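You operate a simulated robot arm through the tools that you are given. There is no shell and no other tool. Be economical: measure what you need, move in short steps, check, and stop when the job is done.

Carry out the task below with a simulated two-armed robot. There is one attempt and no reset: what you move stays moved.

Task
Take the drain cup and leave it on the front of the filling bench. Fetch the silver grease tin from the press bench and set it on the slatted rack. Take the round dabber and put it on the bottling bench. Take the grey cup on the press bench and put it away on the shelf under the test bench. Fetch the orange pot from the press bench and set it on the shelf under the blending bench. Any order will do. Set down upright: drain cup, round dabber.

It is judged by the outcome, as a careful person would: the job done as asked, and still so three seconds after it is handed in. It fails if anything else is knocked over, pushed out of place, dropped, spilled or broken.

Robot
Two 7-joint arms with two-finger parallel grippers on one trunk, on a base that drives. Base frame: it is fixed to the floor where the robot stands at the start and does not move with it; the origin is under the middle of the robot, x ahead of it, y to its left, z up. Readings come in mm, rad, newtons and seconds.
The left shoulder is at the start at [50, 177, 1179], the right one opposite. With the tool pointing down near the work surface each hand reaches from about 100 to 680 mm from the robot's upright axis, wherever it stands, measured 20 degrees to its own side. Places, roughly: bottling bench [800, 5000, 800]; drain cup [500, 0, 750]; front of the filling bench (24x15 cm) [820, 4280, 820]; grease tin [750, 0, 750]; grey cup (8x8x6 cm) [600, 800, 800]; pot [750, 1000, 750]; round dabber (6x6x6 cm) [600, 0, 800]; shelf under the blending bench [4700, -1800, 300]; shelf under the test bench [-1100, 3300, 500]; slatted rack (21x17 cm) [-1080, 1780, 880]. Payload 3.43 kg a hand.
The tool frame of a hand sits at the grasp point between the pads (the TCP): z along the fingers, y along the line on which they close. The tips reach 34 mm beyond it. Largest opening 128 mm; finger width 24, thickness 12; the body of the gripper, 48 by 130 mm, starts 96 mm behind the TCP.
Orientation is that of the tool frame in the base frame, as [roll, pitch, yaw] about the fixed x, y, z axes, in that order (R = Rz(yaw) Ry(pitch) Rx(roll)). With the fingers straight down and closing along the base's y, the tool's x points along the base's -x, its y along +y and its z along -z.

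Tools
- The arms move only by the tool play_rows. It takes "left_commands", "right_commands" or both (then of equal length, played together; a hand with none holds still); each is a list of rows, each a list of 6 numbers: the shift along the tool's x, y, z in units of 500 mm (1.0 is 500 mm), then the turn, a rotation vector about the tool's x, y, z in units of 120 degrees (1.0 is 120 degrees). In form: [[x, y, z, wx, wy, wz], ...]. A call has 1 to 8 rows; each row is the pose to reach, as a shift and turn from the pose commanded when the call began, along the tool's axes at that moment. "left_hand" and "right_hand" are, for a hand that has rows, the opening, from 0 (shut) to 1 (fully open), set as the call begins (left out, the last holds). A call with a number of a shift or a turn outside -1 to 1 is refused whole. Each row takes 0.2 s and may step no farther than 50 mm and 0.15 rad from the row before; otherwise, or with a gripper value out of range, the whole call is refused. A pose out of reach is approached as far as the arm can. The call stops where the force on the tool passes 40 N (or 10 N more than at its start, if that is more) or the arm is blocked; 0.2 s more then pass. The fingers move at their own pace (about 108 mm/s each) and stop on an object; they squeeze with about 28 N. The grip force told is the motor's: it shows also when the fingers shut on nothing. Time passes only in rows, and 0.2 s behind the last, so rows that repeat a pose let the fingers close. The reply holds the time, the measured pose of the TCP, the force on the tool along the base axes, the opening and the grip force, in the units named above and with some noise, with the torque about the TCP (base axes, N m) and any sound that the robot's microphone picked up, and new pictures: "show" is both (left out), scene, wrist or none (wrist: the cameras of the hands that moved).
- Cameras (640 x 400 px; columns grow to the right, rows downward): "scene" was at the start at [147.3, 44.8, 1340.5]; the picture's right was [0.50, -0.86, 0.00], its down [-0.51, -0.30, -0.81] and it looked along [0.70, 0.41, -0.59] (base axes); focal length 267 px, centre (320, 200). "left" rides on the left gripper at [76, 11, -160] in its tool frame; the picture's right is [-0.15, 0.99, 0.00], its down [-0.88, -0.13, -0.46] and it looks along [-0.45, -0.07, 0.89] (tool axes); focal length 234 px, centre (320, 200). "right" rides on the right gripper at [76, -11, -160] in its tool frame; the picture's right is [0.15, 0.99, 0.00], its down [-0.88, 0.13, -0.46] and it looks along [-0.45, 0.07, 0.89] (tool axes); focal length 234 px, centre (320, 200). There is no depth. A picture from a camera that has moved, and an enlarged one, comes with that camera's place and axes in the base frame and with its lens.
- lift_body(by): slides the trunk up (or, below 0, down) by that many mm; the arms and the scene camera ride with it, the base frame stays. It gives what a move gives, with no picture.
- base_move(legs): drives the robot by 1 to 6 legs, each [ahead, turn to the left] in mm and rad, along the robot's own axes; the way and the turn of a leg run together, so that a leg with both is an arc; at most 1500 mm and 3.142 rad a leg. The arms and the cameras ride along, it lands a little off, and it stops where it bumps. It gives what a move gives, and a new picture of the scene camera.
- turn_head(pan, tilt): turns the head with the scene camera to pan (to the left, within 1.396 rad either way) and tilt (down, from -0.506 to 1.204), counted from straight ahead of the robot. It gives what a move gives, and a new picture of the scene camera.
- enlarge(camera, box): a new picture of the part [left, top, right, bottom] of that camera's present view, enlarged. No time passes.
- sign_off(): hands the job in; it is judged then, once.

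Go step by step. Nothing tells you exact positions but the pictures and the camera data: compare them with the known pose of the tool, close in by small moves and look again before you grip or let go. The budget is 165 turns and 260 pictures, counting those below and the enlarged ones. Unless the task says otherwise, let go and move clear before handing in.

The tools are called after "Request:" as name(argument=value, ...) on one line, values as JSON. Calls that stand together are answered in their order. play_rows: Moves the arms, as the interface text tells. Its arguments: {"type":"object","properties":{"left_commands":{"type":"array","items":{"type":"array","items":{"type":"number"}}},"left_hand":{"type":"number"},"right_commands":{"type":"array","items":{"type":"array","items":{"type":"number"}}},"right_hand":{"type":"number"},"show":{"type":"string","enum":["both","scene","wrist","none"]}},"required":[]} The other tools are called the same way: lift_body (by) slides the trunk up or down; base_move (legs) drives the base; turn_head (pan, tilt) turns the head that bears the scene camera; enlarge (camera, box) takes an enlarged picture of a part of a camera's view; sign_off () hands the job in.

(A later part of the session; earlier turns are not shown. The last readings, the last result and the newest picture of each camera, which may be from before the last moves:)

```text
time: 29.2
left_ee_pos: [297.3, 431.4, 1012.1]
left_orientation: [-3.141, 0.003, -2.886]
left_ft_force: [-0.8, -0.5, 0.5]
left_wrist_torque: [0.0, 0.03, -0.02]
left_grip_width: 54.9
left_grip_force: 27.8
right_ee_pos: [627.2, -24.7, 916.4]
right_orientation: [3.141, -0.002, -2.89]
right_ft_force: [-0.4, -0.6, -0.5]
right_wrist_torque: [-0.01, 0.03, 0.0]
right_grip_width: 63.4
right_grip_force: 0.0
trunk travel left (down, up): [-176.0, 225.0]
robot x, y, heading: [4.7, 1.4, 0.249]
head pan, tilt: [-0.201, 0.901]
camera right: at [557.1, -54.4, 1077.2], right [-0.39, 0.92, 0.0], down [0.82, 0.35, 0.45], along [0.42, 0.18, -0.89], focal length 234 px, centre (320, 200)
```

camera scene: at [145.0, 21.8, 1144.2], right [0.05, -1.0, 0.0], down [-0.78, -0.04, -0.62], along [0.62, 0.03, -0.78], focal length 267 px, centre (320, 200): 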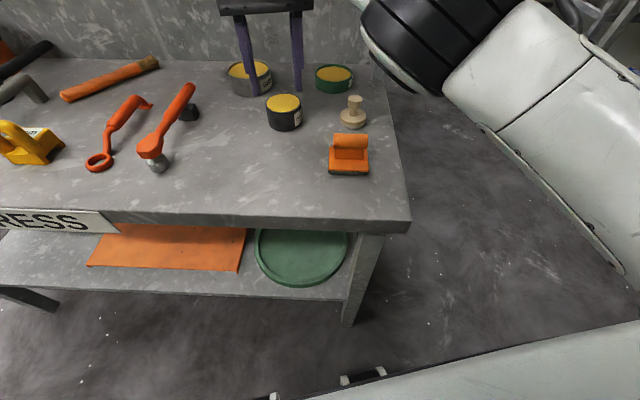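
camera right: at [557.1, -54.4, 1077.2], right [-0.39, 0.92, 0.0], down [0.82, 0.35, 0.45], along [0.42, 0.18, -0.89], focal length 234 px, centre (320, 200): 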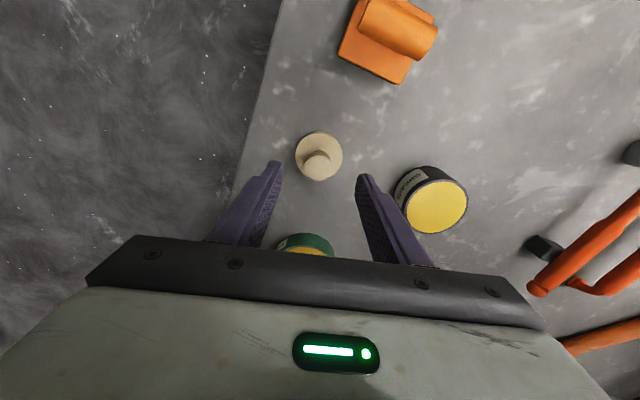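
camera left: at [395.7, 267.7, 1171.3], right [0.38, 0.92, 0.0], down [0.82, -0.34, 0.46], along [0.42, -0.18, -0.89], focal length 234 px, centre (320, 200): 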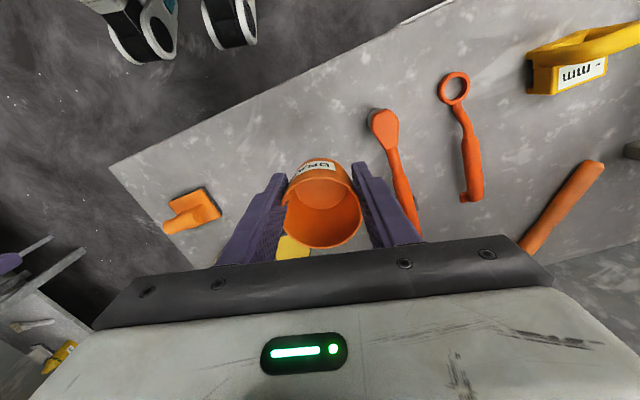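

Well centred. Descending so the tips sit just above the disc, then gripping.

Request:
play_rows(right_commands=[[0.002, -0.002, 0.06, 0, 0, 0], [0.004, -0.002, 0.127, 0, 0, 0], [0.004, -0.002, 0.127, 0, 0, 0]], show="wrist")

Request:
play_rows(right_commands=[[0, 0, 0, 0, 0, 0], [0, 0, 0, 0, 0, 0], [0, 0, 0, 0, 0, 0]], right_hand=0, show="both")

```text
time: 30.0
left_ee_pos: [297.4, 431.8, 1012.8]
left_orientation: [-3.141, 0.001, -2.888]
left_ft_force: [-0.3, 0.0, -0.2]
left_wrist_torque: [-0.01, 0.03, -0.01]
left_grip_width: 54.8
left_grip_force: 28.1
right_ee_pos: [626.0, -26.0, 853.9]
right_orientation: [-3.14, 0.001, -2.89]
right_ft_force: [0.1, -1.0, -0.8]
right_wrist_torque: [0.01, -0.02, 0.04]
right_grip_width: 64.3
right_grip_force: 0.1
trunk travel left (down, up): [-176.0, 225.0]
robot x, y, heading: [-3.2, 0.3, 0.242]
head pan, tilt: [-0.201, 0.901]
camera right: at [555.3, -55.6, 1014.1], right [-0.39, 0.92, 0.0], down [0.82, 0.35, 0.46], along [0.42, 0.18, -0.89], focal length 234 px, centre (320, 200)
```

right: 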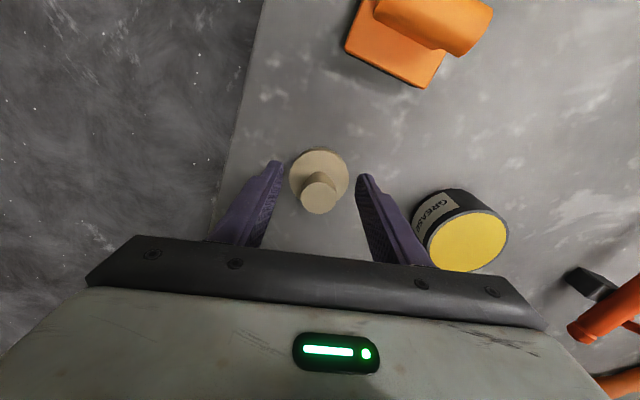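

```text
time: 30.8
left_ee_pos: [297.3, 432.2, 1012.8]
left_orientation: [-3.14, 0.001, -2.889]
left_ft_force: [0.0, -0.8, -0.2]
left_wrist_torque: [-0.01, 0.03, 0.03]
left_grip_width: 54.7
left_grip_force: 28.1
right_ee_pos: [624.9, -24.9, 854.8]
right_orientation: [3.141, -0.003, -2.891]
right_ft_force: [0.1, 0.1, -0.8]
right_wrist_torque: [-0.02, -0.01, -0.02]
right_grip_width: 25.8
right_grip_force: 28.7
trunk travel left (down, up): [-176.0, 225.0]
robot x, y, heading: [0.1, 0.8, 0.249]
head pan, tilt: [-0.201, 0.901]
camera scene: at [145.0, 21.7, 1144.2], right [0.05, -1.0, 0.0], down [-0.78, -0.04, -0.62], along [0.62, 0.03, -0.78], focal length 267 px, centre (320, 200)
camera right: at [555.4, -55.7, 1014.3], right [-0.39, 0.92, 0.0], down [0.82, 0.35, 0.45], along [0.42, 0.18, -0.89], focal length 234 px, centre (320, 200)
```

scene: 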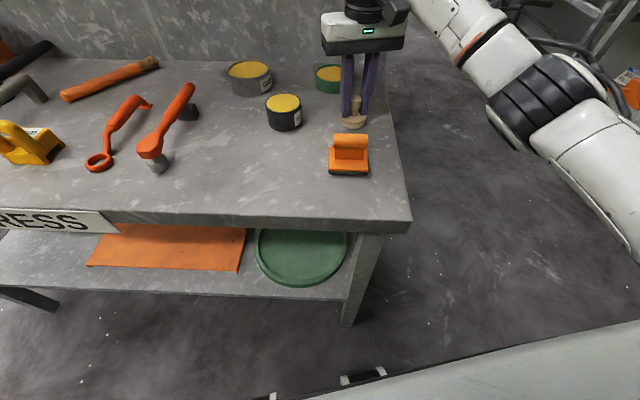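
right: 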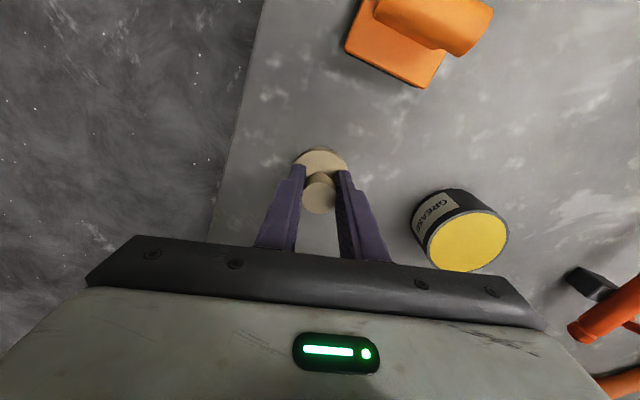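

The fingers are deep on the knob now. Lifting slowly a little and checking.

Request:
play_rows(right_commands=[[0, 0, -0.01, 0, 0, 0], [0, 0, -0.03, 0, 0, 0], [0, 0, -0.06, 0, 0, 0], [0, 0, -0.1, 0, 0, 0]])

```text
time: 31.8
left_ee_pos: [297.7, 432.7, 1011.9]
left_orientation: [-3.14, 0.001, -2.89]
left_ft_force: [0.2, 0.2, -1.1]
left_wrist_torque: [-0.01, -0.02, -0.01]
left_grip_width: 54.6
left_grip_force: 28.3
right_ee_pos: [626.3, -26.1, 904.0]
right_orientation: [-3.141, -0.002, -2.89]
right_ft_force: [-0.9, -0.1, -1.9]
right_wrist_torque: [0.02, -0.02, 0.01]
right_grip_width: 25.5
right_grip_force: 28.0
trunk travel left (down, up): [-176.0, 225.0]
robot x, y, heading: [1.7, 1.5, 0.247]
head pan, tilt: [-0.201, 0.901]
camera scene: at [144.9, 21.7, 1144.2], right [0.05, -1.0, 0.0], down [-0.78, -0.04, -0.62], along [0.62, 0.03, -0.78], focal length 267 px, centre (320, 200)
camera right: at [555.7, -56.5, 1064.3], right [-0.39, 0.92, 0.0], down [0.82, 0.35, 0.45], along [0.42, 0.18, -0.89], focal length 234 px, centre (320, 200)
```

scene: 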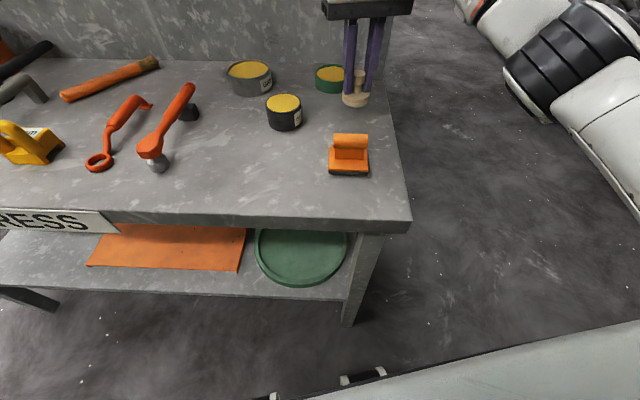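
right: 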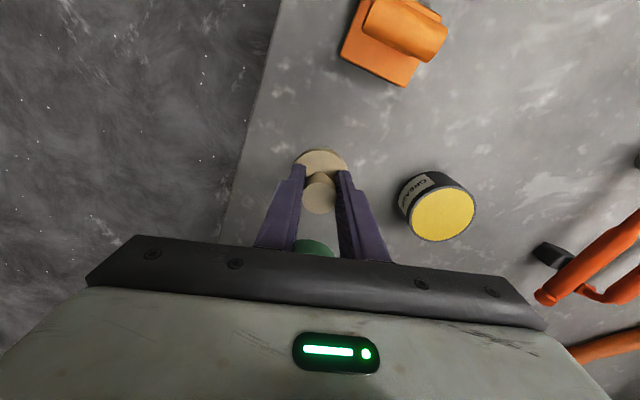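

The dabber is held. I raise it and draw it close to the body for the drive.

Request:
play_rows(right_commands=[[0, 0, -0.08, 0, 0, 0], [0, 0, -0.16, 0, 0, 0], [0, 0, -0.22, 0, 0, 0], [0.08, 0.0, -0.24, 0, 0, 0], [0.16, 0, -0.24, 0, 0, 0], [0.24, 0, -0.24, 0, 0, 0], [0.32, 0, -0.24, 0, 0, 0], [0.4, 0, -0.24, 0, 0, 0]], show="none")

Request:
turn_head(pan=0.0, tilt=0.6)

Request:
base_move(legs=[[-200, 0], [0, 1.32]])

```text
time: 33.6
left_ee_pos: [297.9, 430.6, 1013.5]
left_orientation: [-3.139, 0.002, -2.889]
left_ft_force: [0.9, -0.4, -0.3]
left_wrist_torque: [0.01, -0.04, 0.01]
left_grip_width: 54.6
left_grip_force: 27.9
right_ee_pos: [431.6, -75.6, 1023.6]
right_orientation: [3.14, -0.001, -2.89]
right_ft_force: [1.2, -0.3, -1.7]
right_wrist_torque: [-0.01, -0.02, 0.01]
right_grip_width: 25.4
right_grip_force: 27.5
trunk travel left (down, up): [-176.0, 225.0]
robot x, y, heading: [4.2, 1.0, 0.248]
head pan, tilt: [-0.201, 0.901]
```

```text
time: 34.4
left_ee_pos: [298.4, 432.4, 1012.2]
left_orientation: [-3.14, 0.003, -2.889]
left_ft_force: [-0.4, 0.2, 0.1]
left_wrist_torque: [0.01, 0.02, -0.02]
left_grip_width: 54.1
left_grip_force: 28.1
right_ee_pos: [433.0, -75.4, 1025.0]
right_orientation: [-3.141, -0.003, -2.892]
right_ft_force: [0.0, 0.2, -1.3]
right_wrist_torque: [0.01, -0.04, 0.01]
right_grip_width: 25.2
right_grip_force: 27.8
trunk travel left (down, up): [-176.0, 225.0]
robot x, y, heading: [-0.1, -0.8, 0.247]
head pan, tilt: [0.0, 0.6]
camera scene: at [155.3, 39.8, 1169.0], right [0.25, -0.97, 0.0], down [-0.55, -0.14, -0.82], along [0.8, 0.2, -0.57], focal length 267 px, centre (320, 200)
```

scene: 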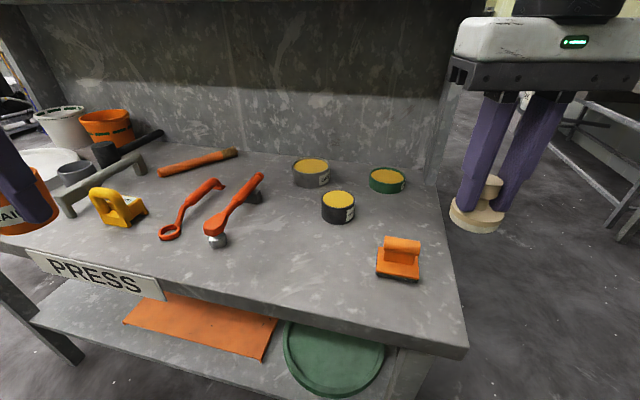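

```text
time: 39.3
left_ee_pos: [-543.9, 343.2, 1011.6]
left_orientation: [-3.14, 0.002, -1.557]
left_ft_force: [0.1, 0.0, -0.3]
left_wrist_torque: [-0.04, -0.02, -0.01]
left_grip_width: 54.2
left_grip_force: 27.8
right_ee_pos: [-17.4, 353.1, 1023.4]
right_orientation: [-3.141, -0.002, -1.562]
right_ft_force: [-0.2, 0.3, -0.9]
right_wrist_torque: [-0.03, 0.01, -0.01]
right_grip_width: 25.2
right_grip_force: 28.2
trunk travel left (down, up): [-176.0, 225.0]
robot x, y, heading: [-195.4, -51.9, 1.579]
head pan, tilt: [0.0, 0.6]
camera scene: at [-194.0, 110.4, 1169.0], right [1.0, 0.01, 0.0], down [0.0, -0.56, -0.83], along [-0.01, 0.83, -0.56], focal length 267 px, centre (320, 200)
```

scene: 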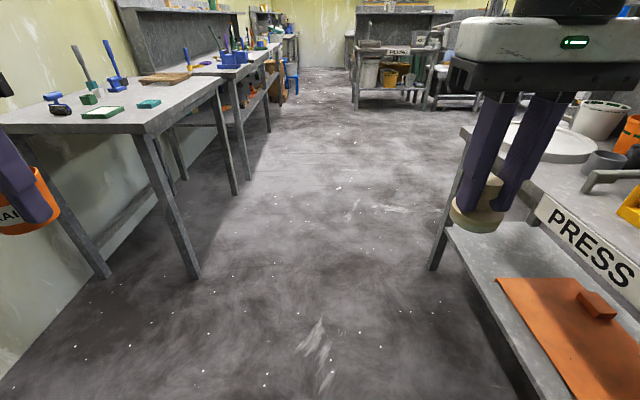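

The corridor is clear. Driving along +y and looking.

Request:
base_move(legs=[[1400, 0], [1200, 0]])

Request:
turn_head(pan=-0.5, tilt=0.4)

```text
time: 52.0
left_ee_pos: [-520.3, 2958.9, 1012.0]
left_orientation: [-3.141, 0.001, -1.581]
left_ft_force: [-0.9, 0.3, -1.7]
left_wrist_torque: [-0.02, 0.02, 0.01]
left_grip_width: 53.3
left_grip_force: 27.5
right_ee_pos: [5.9, 2957.8, 1023.3]
right_orientation: [3.141, -0.002, -1.581]
right_ft_force: [0.3, -0.4, -2.2]
right_wrist_torque: [0.03, -0.01, -0.03]
right_grip_width: 24.9
right_grip_force: 28.0
trunk travel left (down, up): [-176.0, 225.0]
robot x, y, heading: [-179.6, 2561.5, 1.553]
head pan, tilt: [0.0, 0.6]
camera scene: at [-176.8, 2719.4, 1169.0], right [1.0, -0.01, 0.0], down [-0.01, -0.57, -0.82], along [0.01, 0.82, -0.57], focal length 267 px, centre (320, 200)
```

scene: 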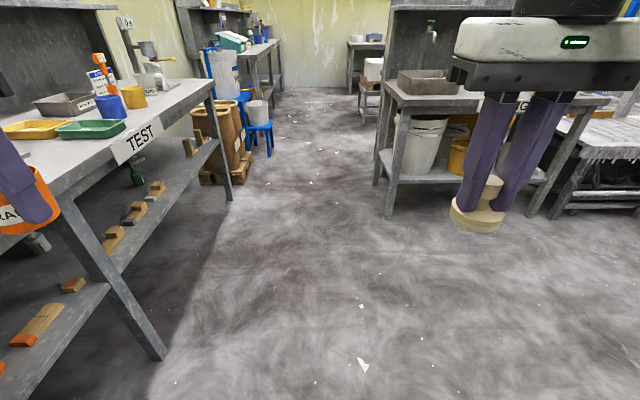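

```text
time: 52.9
left_ee_pos: [-520.8, 2959.2, 1010.6]
left_orientation: [-3.138, 0.002, -1.579]
left_ft_force: [-0.5, -0.7, -0.6]
left_wrist_torque: [0.0, 0.0, 0.0]
left_grip_width: 53.2
left_grip_force: 27.8
right_ee_pos: [4.4, 2958.4, 1024.4]
right_orientation: [-3.14, -0.001, -1.581]
right_ft_force: [0.0, -0.8, -1.2]
right_wrist_torque: [0.02, -0.01, -0.02]
right_grip_width: 25.1
right_grip_force: 27.9
trunk travel left (down, up): [-176.0, 225.0]
robot x, y, heading: [-182.4, 2558.4, 1.557]
head pan, tilt: [-0.499, 0.4]
camera scene: at [-132.6, 2711.7, 1187.2], right [0.87, -0.49, 0.0], down [-0.19, -0.34, -0.92], along [0.45, 0.8, -0.39], focal length 267 px, centre (320, 200)
```

scene: 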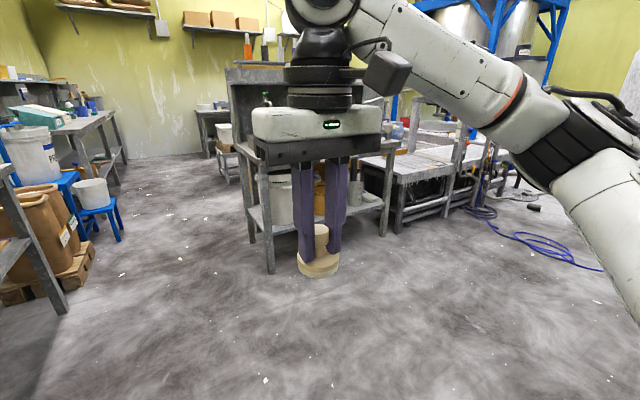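

Test bench is on the left; the filling bench is ahead right, with its front facing me (x≈300–1260, front y≈4170). I drive to a point in front of it.

Request:
base_move(legs=[[0, -1.015], [1435, 0], [0, 1.03]])

Request:
turn_head(pan=0.35, tilt=0.5)

```text
time: 65.3
left_ee_pos: [714.9, 3699.2, 1011.9]
left_orientation: [-3.141, 0.001, -1.566]
left_ft_force: [0.2, 0.3, -0.5]
left_wrist_torque: [0.02, 0.0, 0.01]
left_grip_width: 53.0
left_grip_force: 28.2
right_ee_pos: [1240.1, 3705.9, 1025.0]
right_orientation: [-3.14, 0.0, -1.568]
right_ft_force: [0.3, -0.4, -0.4]
right_wrist_torque: [-0.01, -0.04, 0.02]
right_grip_width: 25.0
right_grip_force: 28.2
trunk travel left (down, up): [-176.0, 225.0]
robot x, y, heading: [1062.7, 3304.7, 1.569]
head pan, tilt: [-0.499, 0.4]
camera scene: at [1106.7, 3456.7, 1187.3], right [0.88, -0.48, 0.0], down [-0.19, -0.34, -0.92], along [0.44, 0.81, -0.39], focal length 267 px, centre (320, 200)
```

scene: 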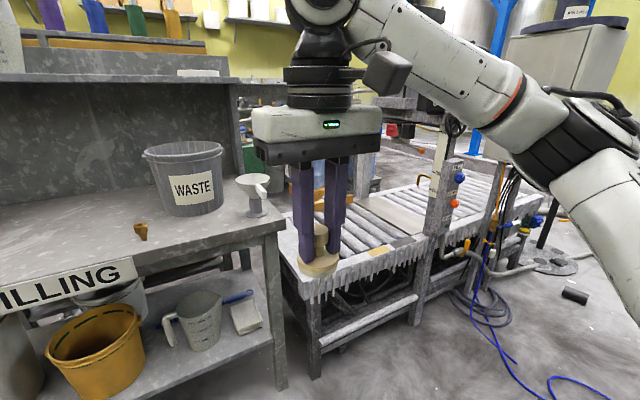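

```text
time: 66.5
left_ee_pos: [715.1, 3698.6, 1011.4]
left_orientation: [-3.14, 0.002, -1.566]
left_ft_force: [-0.2, 0.4, 0.4]
left_wrist_torque: [-0.01, -0.03, -0.04]
left_grip_width: 52.3
left_grip_force: 27.7
right_ee_pos: [1240.4, 3705.1, 1023.5]
right_orientation: [-3.141, -0.002, -1.567]
right_ft_force: [-0.3, -0.3, -1.0]
right_wrist_torque: [0.02, -0.03, -0.01]
right_grip_width: 24.7
right_grip_force: 28.0
trunk travel left (down, up): [-176.0, 225.0]
robot x, y, heading: [1060.7, 3301.9, 1.57]
head pan, tilt: [0.351, 0.499]
camera scene: at [1031.3, 3460.8, 1178.1], right [0.94, 0.34, 0.0], down [0.16, -0.45, -0.88], along [-0.3, 0.82, -0.48], focal length 267 px, centre (320, 200)
```

scene: 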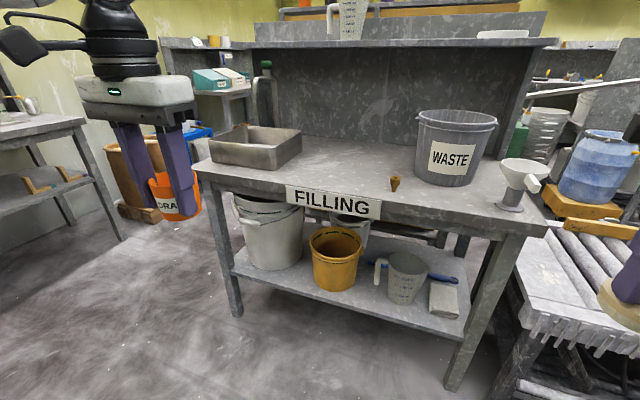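

The filling bench top has a clear spot at (820, 4280) left of the cork. I drive forward to the same standoff as at the press bench and lower the view.

Request:
base_move(legs=[[455, 0]])

Request:
turn_head(pan=0.3, tilt=0.8)

```text
time: 69.2
left_ee_pos: [716.3, 4156.7, 1011.9]
left_orientation: [-3.141, 0.001, -1.567]
left_ft_force: [0.0, 0.7, -0.6]
left_wrist_torque: [0.0, 0.0, -0.01]
left_grip_width: 52.6
left_grip_force: 28.5
right_ee_pos: [1241.7, 4162.3, 1023.3]
right_orientation: [3.141, -0.002, -1.567]
right_ft_force: [-1.1, -0.2, -0.9]
right_wrist_torque: [0.01, -0.01, 0.0]
right_grip_width: 24.8
right_grip_force: 28.0
trunk travel left (down, up): [-176.0, 225.0]
robot x, y, heading: [1060.4, 3762.7, 1.567]
head pan, tilt: [0.351, 0.499]
camera scene: at [1032.0, 3917.7, 1178.0], right [0.94, 0.34, 0.0], down [0.16, -0.45, -0.88], along [-0.3, 0.82, -0.48], focal length 267 px, centre (320, 200)
```

scene: 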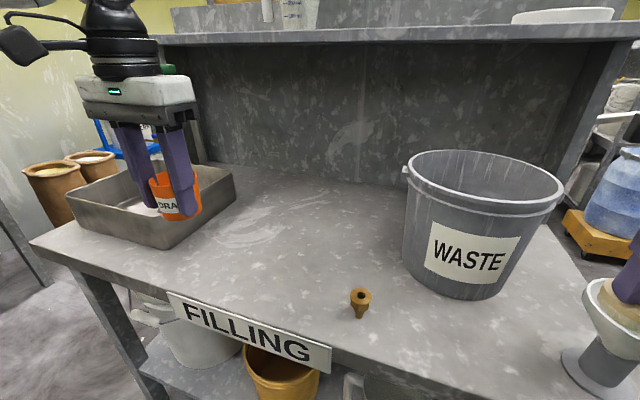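

```text
time: 70.0
left_ee_pos: [716.8, 4156.0, 1011.8]
left_orientation: [-3.141, 0.002, -1.568]
left_ft_force: [0.5, -0.4, 0.6]
left_wrist_torque: [0.06, 0.04, 0.01]
left_grip_width: 52.9
left_grip_force: 28.3
right_ee_pos: [1241.0, 4161.5, 1024.0]
right_orientation: [3.141, -0.001, -1.569]
right_ft_force: [0.4, -0.8, -0.7]
right_wrist_torque: [0.02, 0.0, -0.01]
right_grip_width: 24.9
right_grip_force: 28.3
trunk travel left (down, up): [-176.0, 225.0]
robot x, y, heading: [1062.6, 3762.3, 1.57]
head pan, tilt: [0.3, 0.799]
camera scene: at [1039.4, 3909.1, 1152.2], right [0.96, 0.29, 0.0], down [0.21, -0.68, -0.7], along [-0.21, 0.67, -0.72], focal length 267 px, centre (320, 200)
```

scene: 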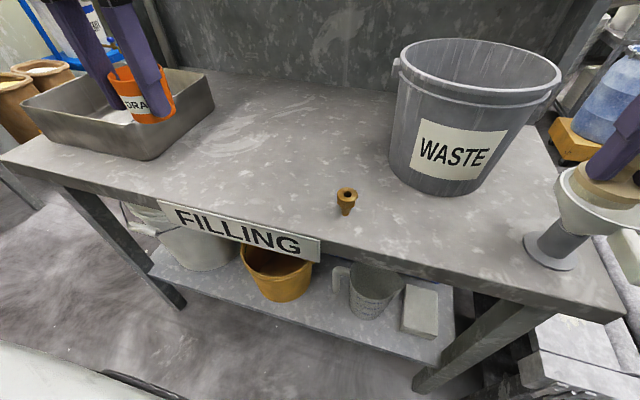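

Spot (820, 4282) is clear. Moving the cup over it and lowering part way.

Request:
play_rows(left_commands=[[-0.062, -0.052, 0, 0, 0, 0], [-0.124, -0.104, 0, 0, 0, 0], [-0.186, -0.156, 0, 0, 0, 0], [-0.247, -0.207, 0.02, 0, 0, 0], [-0.247, -0.207, 0.1, 0, 0, 0], [-0.247, -0.207, 0.18, 0, 0, 0], [-0.247, -0.207, 0.25, 0, 0, 0], [-0.247, -0.207, 0.26, 0, 0, 0]])

```text
time: 71.8
left_ee_pos: [819.0, 4280.4, 882.4]
left_orientation: [-3.138, 0.002, -1.566]
left_ft_force: [0.7, 0.4, -0.9]
left_wrist_torque: [0.0, 0.02, -0.01]
left_grip_width: 52.6
left_grip_force: 27.7
right_ee_pos: [1243.0, 4162.2, 1023.7]
right_orientation: [-3.141, 0.0, -1.568]
right_ft_force: [-0.2, 0.2, -1.1]
right_wrist_torque: [-0.02, 0.01, -0.02]
right_grip_width: 24.8
right_grip_force: 27.9
trunk travel left (down, up): [-176.0, 225.0]
robot x, y, heading: [1063.2, 3759.1, 1.569]
head pan, tilt: [0.3, 0.799]
camera scene: at [1039.4, 3909.1, 1152.2], right [0.96, 0.29, 0.0], down [0.21, -0.69, -0.7], along [-0.2, 0.67, -0.72], focal length 267 px, centre (320, 200)
camera left: at [807.6, 4204.4, 1041.8], right [-0.99, 0.14, 0.0], down [0.13, 0.88, 0.46], along [0.07, 0.45, -0.89], focal length 234 px, centre (320, 200)
```

scene: 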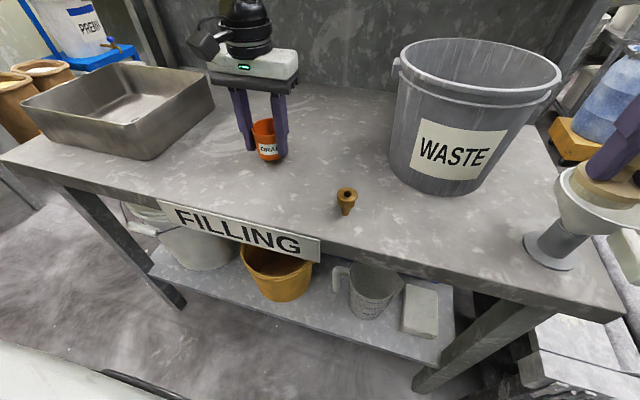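
left: 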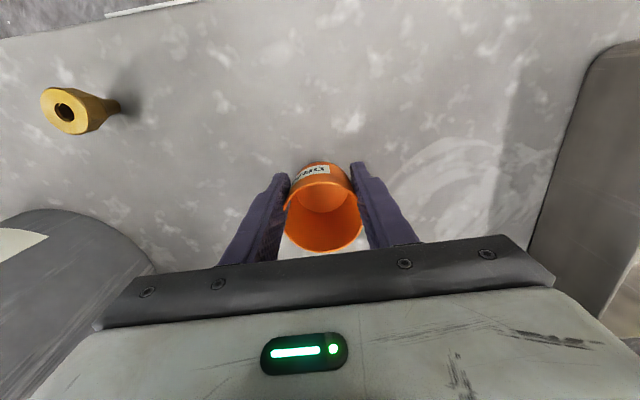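

Lowering gently to near contact.

Request:
play_rows(left_commands=[[0, 0, 0.016, 0, 0, 0], [0, 0, 0.032, 0, 0, 0], [0, 0, 0.048, 0, 0, 0], [0, 0, 0.06, 0, 0, 0], [0, 0, 0.068, 0, 0, 0]], show="none")

Request:
enlarge(camera="scene", box=[200, 80, 340, 180])

```text
time: 73.1
left_ee_pos: [821.1, 4282.7, 857.9]
left_orientation: [-3.137, 0.02, -1.567]
left_ft_force: [-1.0, -3.0, 15.6]
left_wrist_torque: [-0.18, 0.03, 0.01]
left_grip_width: 52.6
left_grip_force: 27.9
right_ee_pos: [1242.9, 4160.4, 1024.7]
right_orientation: [-3.142, -0.003, -1.567]
right_ft_force: [0.5, -0.4, -1.7]
right_wrist_torque: [0.02, -0.03, -0.01]
right_grip_width: 25.0
right_grip_force: 27.5
trunk travel left (down, up): [-176.0, 225.0]
robot x, y, heading: [1058.5, 3761.8, 1.569]
head pan, tilt: [0.3, 0.799]
stopped in row 5 (left hand): the force on the tool passed its limit (the readings are from after the stop); the commanded pose is now the measured one
```

```text
4.00 times, centred on (270, 130) of scene
camera zoom: at [1039.7, 3907.8, 1152.1], right [0.96, 0.29, 0.0], down [0.21, -0.68, -0.7], along [-0.21, 0.67, -0.72], focal length 1069 px, centre (520, 480)
```

zoom: 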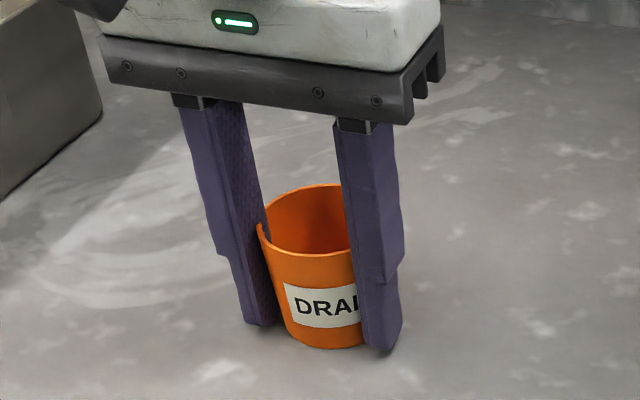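

Cup is on the bench with contact force. I release and rise.

Request:
play_rows(left_commands=[[0, 0, -0.003, 0, 0, 0], [0, 0, -0.003, 0, 0, 0], [0, 0, -0.003, 0, 0, 0]], left_hand=0.75, show="wrist")

Request:
play_rows(left_commands=[[0, 0, -0.06, 0, 0, 0], [0, 0, -0.14, 0, 0, 0], [0, 0, -0.23, 0, 0, 0], [0, 0, -0.31, 0, 0, 0]], show="scene")

```text
time: 73.9
left_ee_pos: [820.0, 4281.7, 854.5]
left_orientation: [-3.137, 0.015, -1.566]
left_ft_force: [0.1, 0.4, -0.4]
left_wrist_torque: [0.01, -0.01, 0.01]
left_grip_width: 96.1
left_grip_force: 0.0
right_ee_pos: [1241.3, 4161.9, 1023.2]
right_orientation: [3.141, 0.0, -1.57]
right_ft_force: [-0.5, 0.1, -1.5]
right_wrist_torque: [0.01, -0.01, -0.01]
right_grip_width: 25.2
right_grip_force: 28.0
trunk travel left (down, up): [-176.0, 225.0]
robot x, y, heading: [1062.0, 3757.4, 1.565]
head pan, tilt: [0.3, 0.799]
camera left: at [807.8, 4204.2, 1013.1], right [-0.99, 0.14, 0.0], down [0.12, 0.88, 0.47], along [0.07, 0.46, -0.88], focal length 234 px, centre (320, 200)
```

left: 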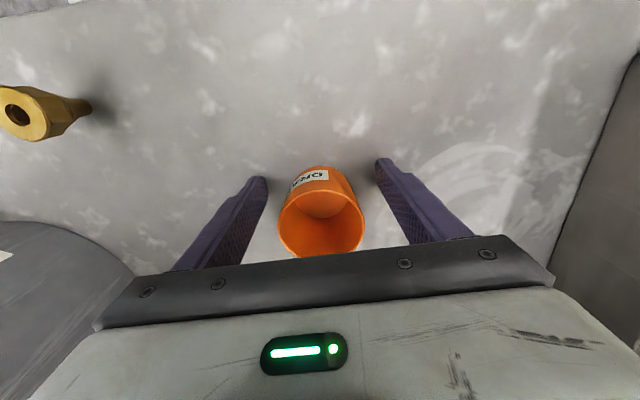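

```text
time: 74.9
left_ee_pos: [819.4, 4279.6, 1010.9]
left_orientation: [-3.138, 0.013, -1.567]
left_ft_force: [-0.4, -0.4, 0.9]
left_wrist_torque: [-0.06, -0.01, -0.02]
left_grip_width: 96.1
left_grip_force: 0.0
right_ee_pos: [1241.8, 4162.1, 1022.9]
right_orientation: [3.141, -0.001, -1.57]
right_ft_force: [-0.1, -0.3, -1.7]
right_wrist_torque: [0.0, 0.0, -0.01]
right_grip_width: 24.7
right_grip_force: 28.1
trunk travel left (down, up): [-176.0, 225.0]
robot x, y, heading: [1060.6, 3763.8, 1.563]
head pan, tilt: [0.3, 0.799]
camera scene: at [1039.3, 3909.2, 1152.1], right [0.96, 0.29, 0.0], down [0.21, -0.69, -0.7], along [-0.2, 0.67, -0.72], focal length 267 px, centre (320, 200)
```

scene: 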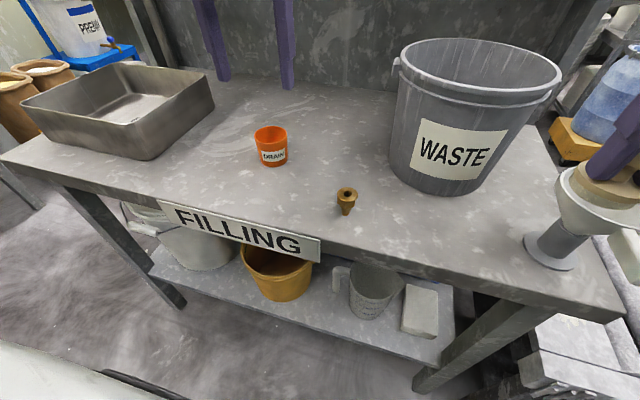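

The cup stands well. I retract the left arm, back off and go round into the corridor to find the bottling bench.

Request:
play_rows(left_commands=[[0.08, 0, 0, 0, 0, 0], [0.16, 0, 0, 0, 0, 0], [0.24, 0, 0, 0, 0, 0], [0.32, 0, 0, 0, 0, 0], [0.4, 0, 0, 0, 0, 0]], left_hand=0.3, show="none")

Request:
base_move(legs=[[-480, 0], [0, 1.45], [1140, 0], [0, -1.45]])

Request:
turn_head(pan=-0.3, tilt=0.3)

```text
time: 76.1
left_ee_pos: [819.7, 4077.8, 1008.3]
left_orientation: [-3.137, 0.013, -1.565]
left_ft_force: [-0.8, 0.0, 0.9]
left_wrist_torque: [0.01, -0.02, -0.02]
left_grip_width: 38.5
left_grip_force: 0.1
right_ee_pos: [1242.1, 4162.3, 1024.1]
right_orientation: [3.141, -0.001, -1.569]
right_ft_force: [0.3, -0.8, 0.0]
right_wrist_torque: [0.03, 0.03, 0.02]
right_grip_width: 25.1
right_grip_force: 28.4
trunk travel left (down, up): [-176.0, 225.0]
robot x, y, heading: [1060.0, 3761.2, 1.569]
head pan, tilt: [0.3, 0.799]
```

```text
time: 91.5
left_ee_pos: [-309.5, 3734.4, 1008.6]
left_orientation: [-3.138, 0.015, -1.563]
left_ft_force: [0.2, 0.4, -0.6]
left_wrist_torque: [0.06, -0.02, 0.01]
left_grip_width: 38.5
left_grip_force: 0.1
right_ee_pos: [110.9, 3818.0, 1023.8]
right_orientation: [-3.141, 0.001, -1.566]
right_ft_force: [0.1, -0.7, -0.9]
right_wrist_torque: [0.02, 0.0, 0.01]
right_grip_width: 24.7
right_grip_force: 27.6
trunk travel left (down, up): [-176.0, 225.0]
robot x, y, heading: [-65.4, 3416.5, 1.575]
head pan, tilt: [0.3, 0.799]
camera scene: at [-90.5, 3564.2, 1152.1], right [0.95, 0.3, 0.0], down [0.21, -0.68, -0.7], along [-0.21, 0.67, -0.72], focal length 267 px, centre (320, 200)
```

scene: 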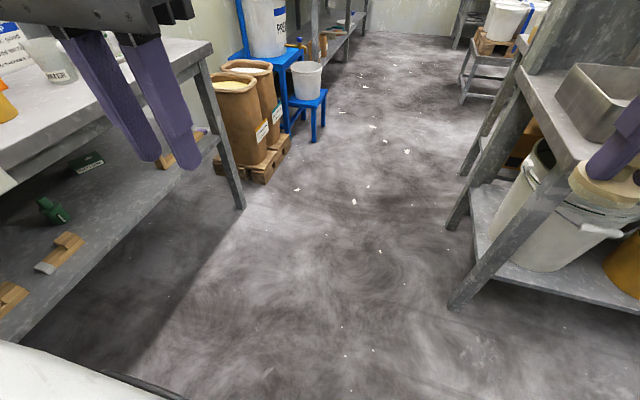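

```text
time: 92.5
left_ee_pos: [-311.0, 3733.1, 1008.1]
left_orientation: [-3.139, 0.015, -1.561]
left_ft_force: [0.7, 0.4, -0.2]
left_wrist_torque: [-0.03, -0.02, -0.01]
left_grip_width: 38.5
left_grip_force: 0.1
right_ee_pos: [111.0, 3817.8, 1024.2]
right_orientation: [-3.141, 0.0, -1.565]
right_ft_force: [-0.7, 0.0, -0.8]
right_wrist_torque: [-0.04, 0.02, 0.01]
right_grip_width: 25.0
right_grip_force: 28.1
trunk travel left (down, up): [-176.0, 225.0]
robot x, y, heading: [-66.7, 3417.6, 1.575]
head pan, tilt: [-0.3, 0.3]
camera scene: at [-39.2, 3576.4, 1196.4], right [0.96, -0.29, 0.0], down [-0.09, -0.28, -0.96], along [0.28, 0.91, -0.3], focal length 267 px, centre (320, 200)
```

scene: 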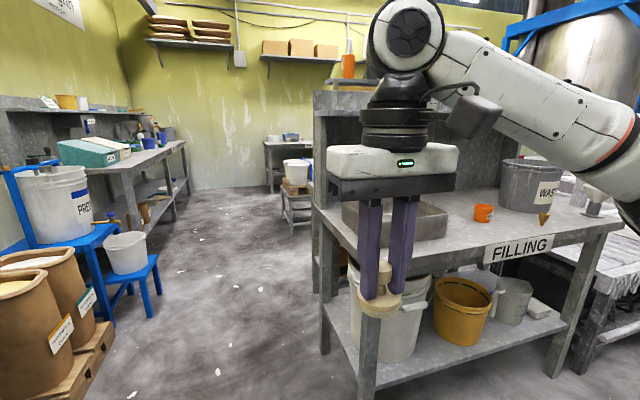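

The bench behind the filling bench should be the bottling bench. I drive up the corridor's middle and look right.

Request:
base_move(legs=[[0, 0.12], [800, 0], [0, -0.12], [1000, 0]])

Request:
turn_head(pan=-1.2, tilt=0.35)

```text
time: 102.7
left_ee_pos: [-425.2, 5538.5, 1007.5]
left_orientation: [-3.137, 0.015, -1.557]
left_ft_force: [0.2, 0.4, 0.9]
left_wrist_torque: [0.01, 0.0, -0.01]
left_grip_width: 38.2
left_grip_force: 0.1
right_ee_pos: [-3.7, 5625.2, 1024.2]
right_orientation: [-3.141, 0.001, -1.559]
right_ft_force: [-0.1, -0.4, -1.9]
right_wrist_torque: [0.03, 0.01, 0.0]
right_grip_width: 25.0
right_grip_force: 28.7
trunk travel left (down, up): [-176.0, 225.0]
robot x, y, heading: [-182.5, 5222.4, 1.581]
head pan, tilt: [-0.3, 0.3]
camera scene: at [-152.6, 5383.0, 1196.5], right [0.96, -0.29, 0.0], down [-0.09, -0.28, -0.96], along [0.27, 0.91, -0.3], focal length 267 px, centre (320, 200)
```

scene: 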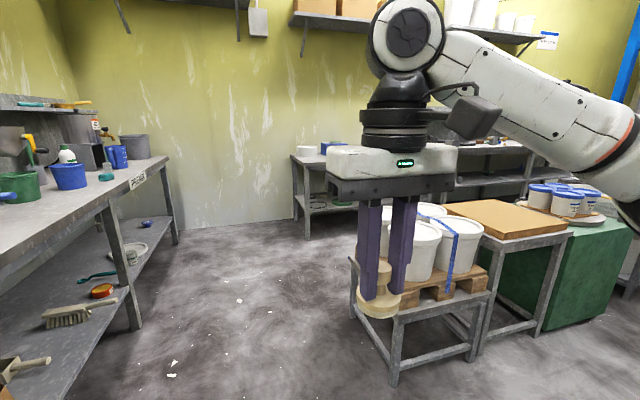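

```text
time: 103.9
left_ee_pos: [-424.0, 5538.8, 1008.3]
left_orientation: [-3.139, 0.015, -1.555]
left_ft_force: [0.2, 0.4, -0.2]
left_wrist_torque: [0.0, 0.0, -0.01]
left_grip_width: 38.5
left_grip_force: 0.1
right_ee_pos: [-4.0, 5624.4, 1023.8]
right_orientation: [-3.141, 0.001, -1.56]
right_ft_force: [0.3, -0.8, -1.2]
right_wrist_torque: [0.02, 0.01, 0.01]
right_grip_width: 24.9
right_grip_force: 27.7
trunk travel left (down, up): [-176.0, 225.0]
robot x, y, heading: [-184.0, 5222.2, 1.581]
head pan, tilt: [-1.201, 0.351]
camera scene: at [-93.0, 5327.9, 1191.8], right [0.37, -0.93, 0.0], down [-0.32, -0.13, -0.94], along [0.87, 0.35, -0.34], focal length 267 px, centre (320, 200)
```

scene: 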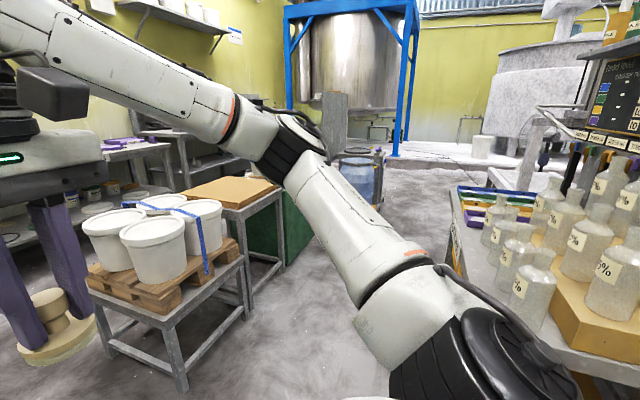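

The bottling bench (bottles, facing +y, front y≈5190) is to the right; the aisle is about 1 m wide. I enter it and look down at the bench.

Request:
base_move(legs=[[460, 0], [0, -1.58], [480, 0]])

Request:
turn_head(pan=-0.9, tilt=0.5)

```text
time: 113.0
left_ee_pos: [615.7, 5911.3, 1008.7]
left_orientation: [-3.139, 0.014, 3.14]
left_ft_force: [-0.7, 0.4, -0.2]
left_wrist_torque: [-0.01, 0.01, 0.02]
left_grip_width: 38.3
left_grip_force: 0.1
right_ee_pos: [694.5, 5489.4, 1023.8]
right_orientation: [3.141, 0.0, 3.135]
right_ft_force: [0.0, -0.1, -0.8]
right_wrist_torque: [-0.02, 0.01, 0.03]
right_grip_width: 24.9
right_grip_force: 27.9
trunk travel left (down, up): [-176.0, 225.0]
robot x, y, heading: [296.6, 5674.4, -0.009]
head pan, tilt: [-1.201, 0.351]
camera scene: at [399.6, 5586.5, 1191.8], right [-0.94, -0.35, 0.0], down [-0.12, 0.32, -0.94], along [0.33, -0.88, -0.34], focal length 267 px, centre (320, 200)
```

scene: 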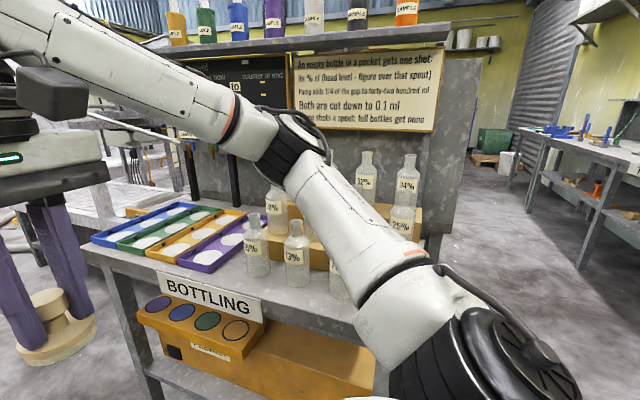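

```text
time: 113.8
left_ee_pos: [615.6, 5911.0, 1009.1]
left_orientation: [-3.138, 0.013, 3.139]
left_ft_force: [-0.1, 0.2, -0.4]
left_wrist_torque: [-0.02, 0.02, -0.01]
left_grip_width: 38.3
left_grip_force: 0.0
right_ee_pos: [694.4, 5489.2, 1023.9]
right_orientation: [-3.141, 0.001, 3.133]
right_ft_force: [-0.1, -0.3, -0.9]
right_wrist_torque: [-0.03, 0.02, 0.0]
right_grip_width: 24.7
right_grip_force: 28.0
trunk travel left (down, up): [-176.0, 225.0]
robot x, y, heading: [300.8, 5674.2, -0.01]
head pan, tilt: [-0.901, 0.499]
camera scene: at [422.3, 5601.7, 1178.1], right [-0.79, -0.61, 0.0], down [-0.29, 0.38, -0.88], along [0.54, -0.69, -0.48], focal length 267 px, centre (320, 200)
```

scene: 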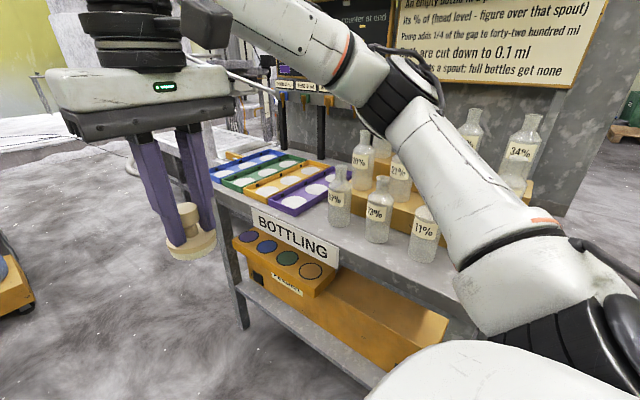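

The bench has coloured trays at its east end and bottles at the middle. I go in front of it and turn to face it.

Request:
base_move(legs=[[560, 0], [0, -1.56]])

Request:
turn_head(pan=0.0, tilt=0.6)

```text
time: 120.8
left_ee_pos: [1098.2, 5354.6, 1008.6]
left_orientation: [-3.138, 0.016, 1.593]
left_ft_force: [0.0, 0.0, 0.2]
left_wrist_torque: [0.0, -0.03, -0.02]
left_grip_width: 38.6
left_grip_force: 0.2
right_ee_pos: [678.7, 5265.5, 1023.7]
right_orientation: [-3.14, 0.002, 1.592]
right_ft_force: [0.8, 0.5, -1.0]
right_wrist_torque: [-0.01, -0.03, -0.02]
right_grip_width: 24.9
right_grip_force: 28.3
trunk travel left (down, up): [-176.0, 225.0]
robot x, y, heading: [854.0, 5671.6, -1.548]
head pan, tilt: [-0.901, 0.499]
camera scene: at [784.3, 5541.9, 1178.1], right [-0.63, 0.77, 0.0], down [0.37, 0.3, -0.88], along [-0.68, -0.56, -0.48], focal length 267 px, centre (320, 200)
```

scene: 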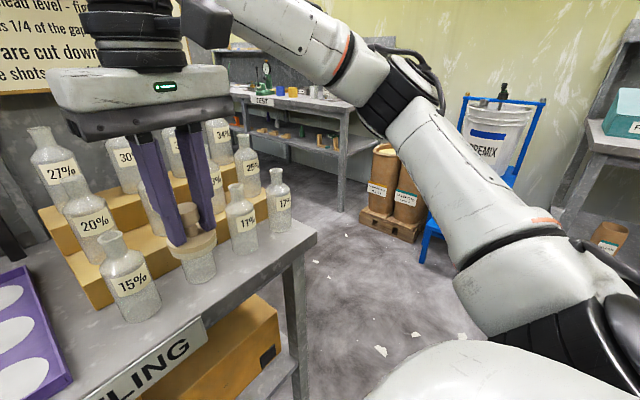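

```text
time: 122.0
left_ee_pos: [1098.1, 5354.2, 1007.2]
left_orientation: [-3.139, 0.016, 1.594]
left_ft_force: [-1.1, 0.1, -0.2]
left_wrist_torque: [-0.01, -0.01, 0.01]
left_grip_width: 38.7
left_grip_force: 0.0
right_ee_pos: [677.9, 5266.1, 1024.1]
right_orientation: [3.14, 0.0, 1.589]
right_ft_force: [-0.2, 0.4, -0.6]
right_wrist_torque: [0.04, -0.04, 0.04]
right_grip_width: 25.1
right_grip_force: 27.9
trunk travel left (down, up): [-176.0, 225.0]
robot x, y, heading: [852.7, 5667.1, -1.558]
head pan, tilt: [0.0, 0.6]
camera scene: at [856.1, 5511.2, 1169.0], right [-1.0, -0.01, 0.0], down [-0.01, 0.56, -0.83], along [0.01, -0.82, -0.56], focal length 267 px, centre (320, 200)
```

scene: 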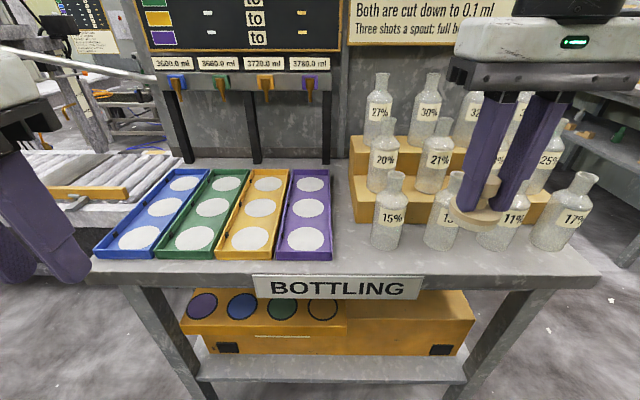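

The only clear spot is the front gap between the purple tray and the 15% bottle, around (797, 5150). I zoom in there to measure it.

Request:
enlarge(camera="scene", box=[290, 170, 450, 290])

Request:
base_move(legs=[[0, 0.2]])

```text
3.33 times, centred on (370, 230) of scene
camera zoom: at [856.1, 5511.2, 1169.0], right [-1.0, -0.01, 0.0], down [-0.01, 0.56, -0.83], along [0.01, -0.82, -0.56], focal length 891 px, centre (153, 100)
```

zoom: 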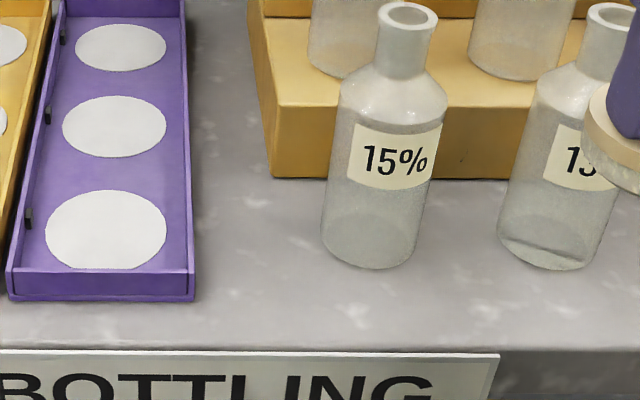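

```text
time: 123.1
left_ee_pos: [1155.9, 5408.8, 1008.0]
left_orientation: [-3.136, 0.013, 1.792]
left_ft_force: [0.3, 0.1, 0.0]
left_wrist_torque: [-0.01, -0.01, 0.02]
left_grip_width: 38.4
left_grip_force: 0.2
right_ee_pos: [762.5, 5239.3, 1023.5]
right_orientation: [-3.14, -0.001, 1.789]
right_ft_force: [-0.4, 0.4, -1.4]
right_wrist_torque: [0.0, 0.05, 0.0]
right_grip_width: 24.9
right_grip_force: 28.2
trunk travel left (down, up): [-176.0, 225.0]
robot x, y, heading: [851.3, 5664.1, -1.361]
head pan, tilt: [0.0, 0.6]
camera scene: at [887.6, 5514.9, 1169.0], right [-0.98, -0.21, 0.0], down [-0.12, 0.55, -0.83], along [0.17, -0.81, -0.56], focal length 267 px, centre (320, 200)
```

scene: 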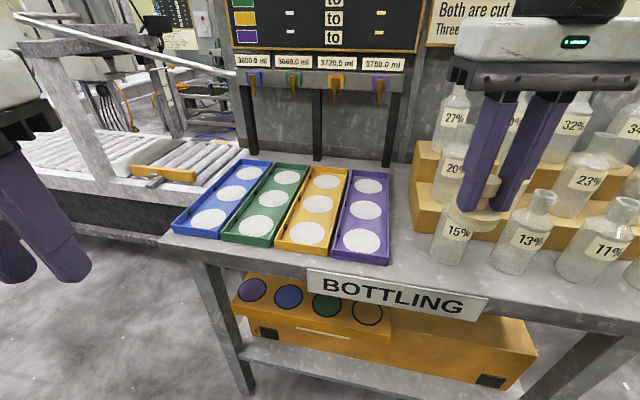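

The gap is about 76 mm wide: target (796, 5150). I rotate the right gripper so its fingers open front-to-back there, with the wrist camera away from the bottles.

Request:
play_rows(right_commands=[[0, 0, 0, 0, 0, 0.07], [0, 0, 0, 0, 0, 0.14], [0, 0, 0, 0, 0, 0.21], [0, 0, 0, 0, 0, 0.28], [0, 0, 0, 0, 0, 0.35], [0, 0, 0, 0, 0, 0.42], [0, 0, 0, 0, 0, 0.49], [0, 0, 0, 0, 0, 0.56]], show="none")

Request:
play_rows(right_commands=[[0, 0, 0, 0, 0, 0.07], [0, 0, 0, 0, 0, 0.14], [0, 0, 0, 0, 0, 0.2], [0, 0, 0, 0, 0, 0.2]])

```text
time: 124.9
left_ee_pos: [1155.6, 5408.8, 1007.6]
left_orientation: [-3.138, 0.014, 1.792]
left_ft_force: [0.4, -0.2, 0.0]
left_wrist_torque: [-0.02, -0.01, 0.01]
left_grip_width: 38.4
left_grip_force: 0.1
right_ee_pos: [761.8, 5238.1, 1023.9]
right_orientation: [-3.141, 0.001, 0.612]
right_ft_force: [0.5, 1.0, -1.2]
right_wrist_torque: [0.01, -0.03, -0.05]
right_grip_width: 25.1
right_grip_force: 28.0
trunk travel left (down, up): [-176.0, 225.0]
robot x, y, heading: [852.3, 5668.7, -1.359]
head pan, tilt: [0.0, 0.6]
```

```text
time: 125.9
left_ee_pos: [1155.1, 5408.2, 1008.3]
left_orientation: [-3.139, 0.014, 1.793]
left_ft_force: [-0.5, -0.3, -0.7]
left_wrist_torque: [0.03, 0.03, -0.01]
left_grip_width: 38.3
left_grip_force: 0.0
right_ee_pos: [760.4, 5239.2, 1025.3]
right_orientation: [-3.141, 0.001, 0.195]
right_ft_force: [0.3, 0.1, -0.3]
right_wrist_torque: [-0.04, 0.0, -0.01]
right_grip_width: 25.1
right_grip_force: 27.8
trunk travel left (down, up): [-176.0, 225.0]
robot x, y, heading: [849.7, 5665.7, -1.359]
head pan, tilt: [0.0, 0.6]
camera scene: at [887.3, 5514.8, 1169.0], right [-0.98, -0.21, 0.0], down [-0.12, 0.55, -0.83], along [0.18, -0.81, -0.56], focal length 267 px, centre (320, 200)
camera right: at [834.0, 5263.9, 1183.7], right [0.34, -0.94, 0.0], down [-0.84, -0.3, 0.46], along [-0.43, -0.15, -0.89], focal length 234 px, centre (320, 200)
```

scene: 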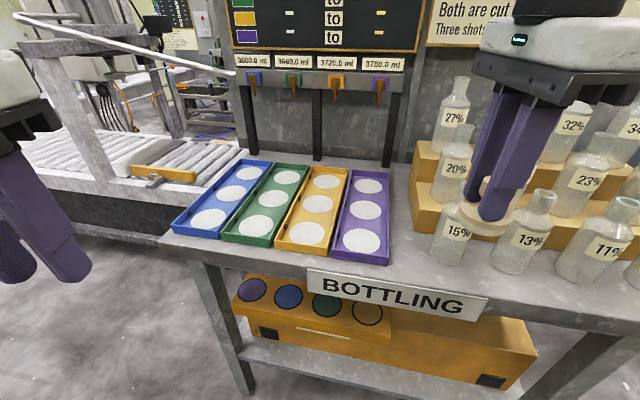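
right: 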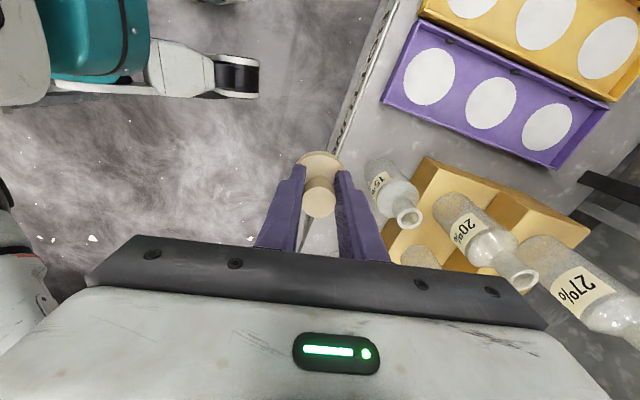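

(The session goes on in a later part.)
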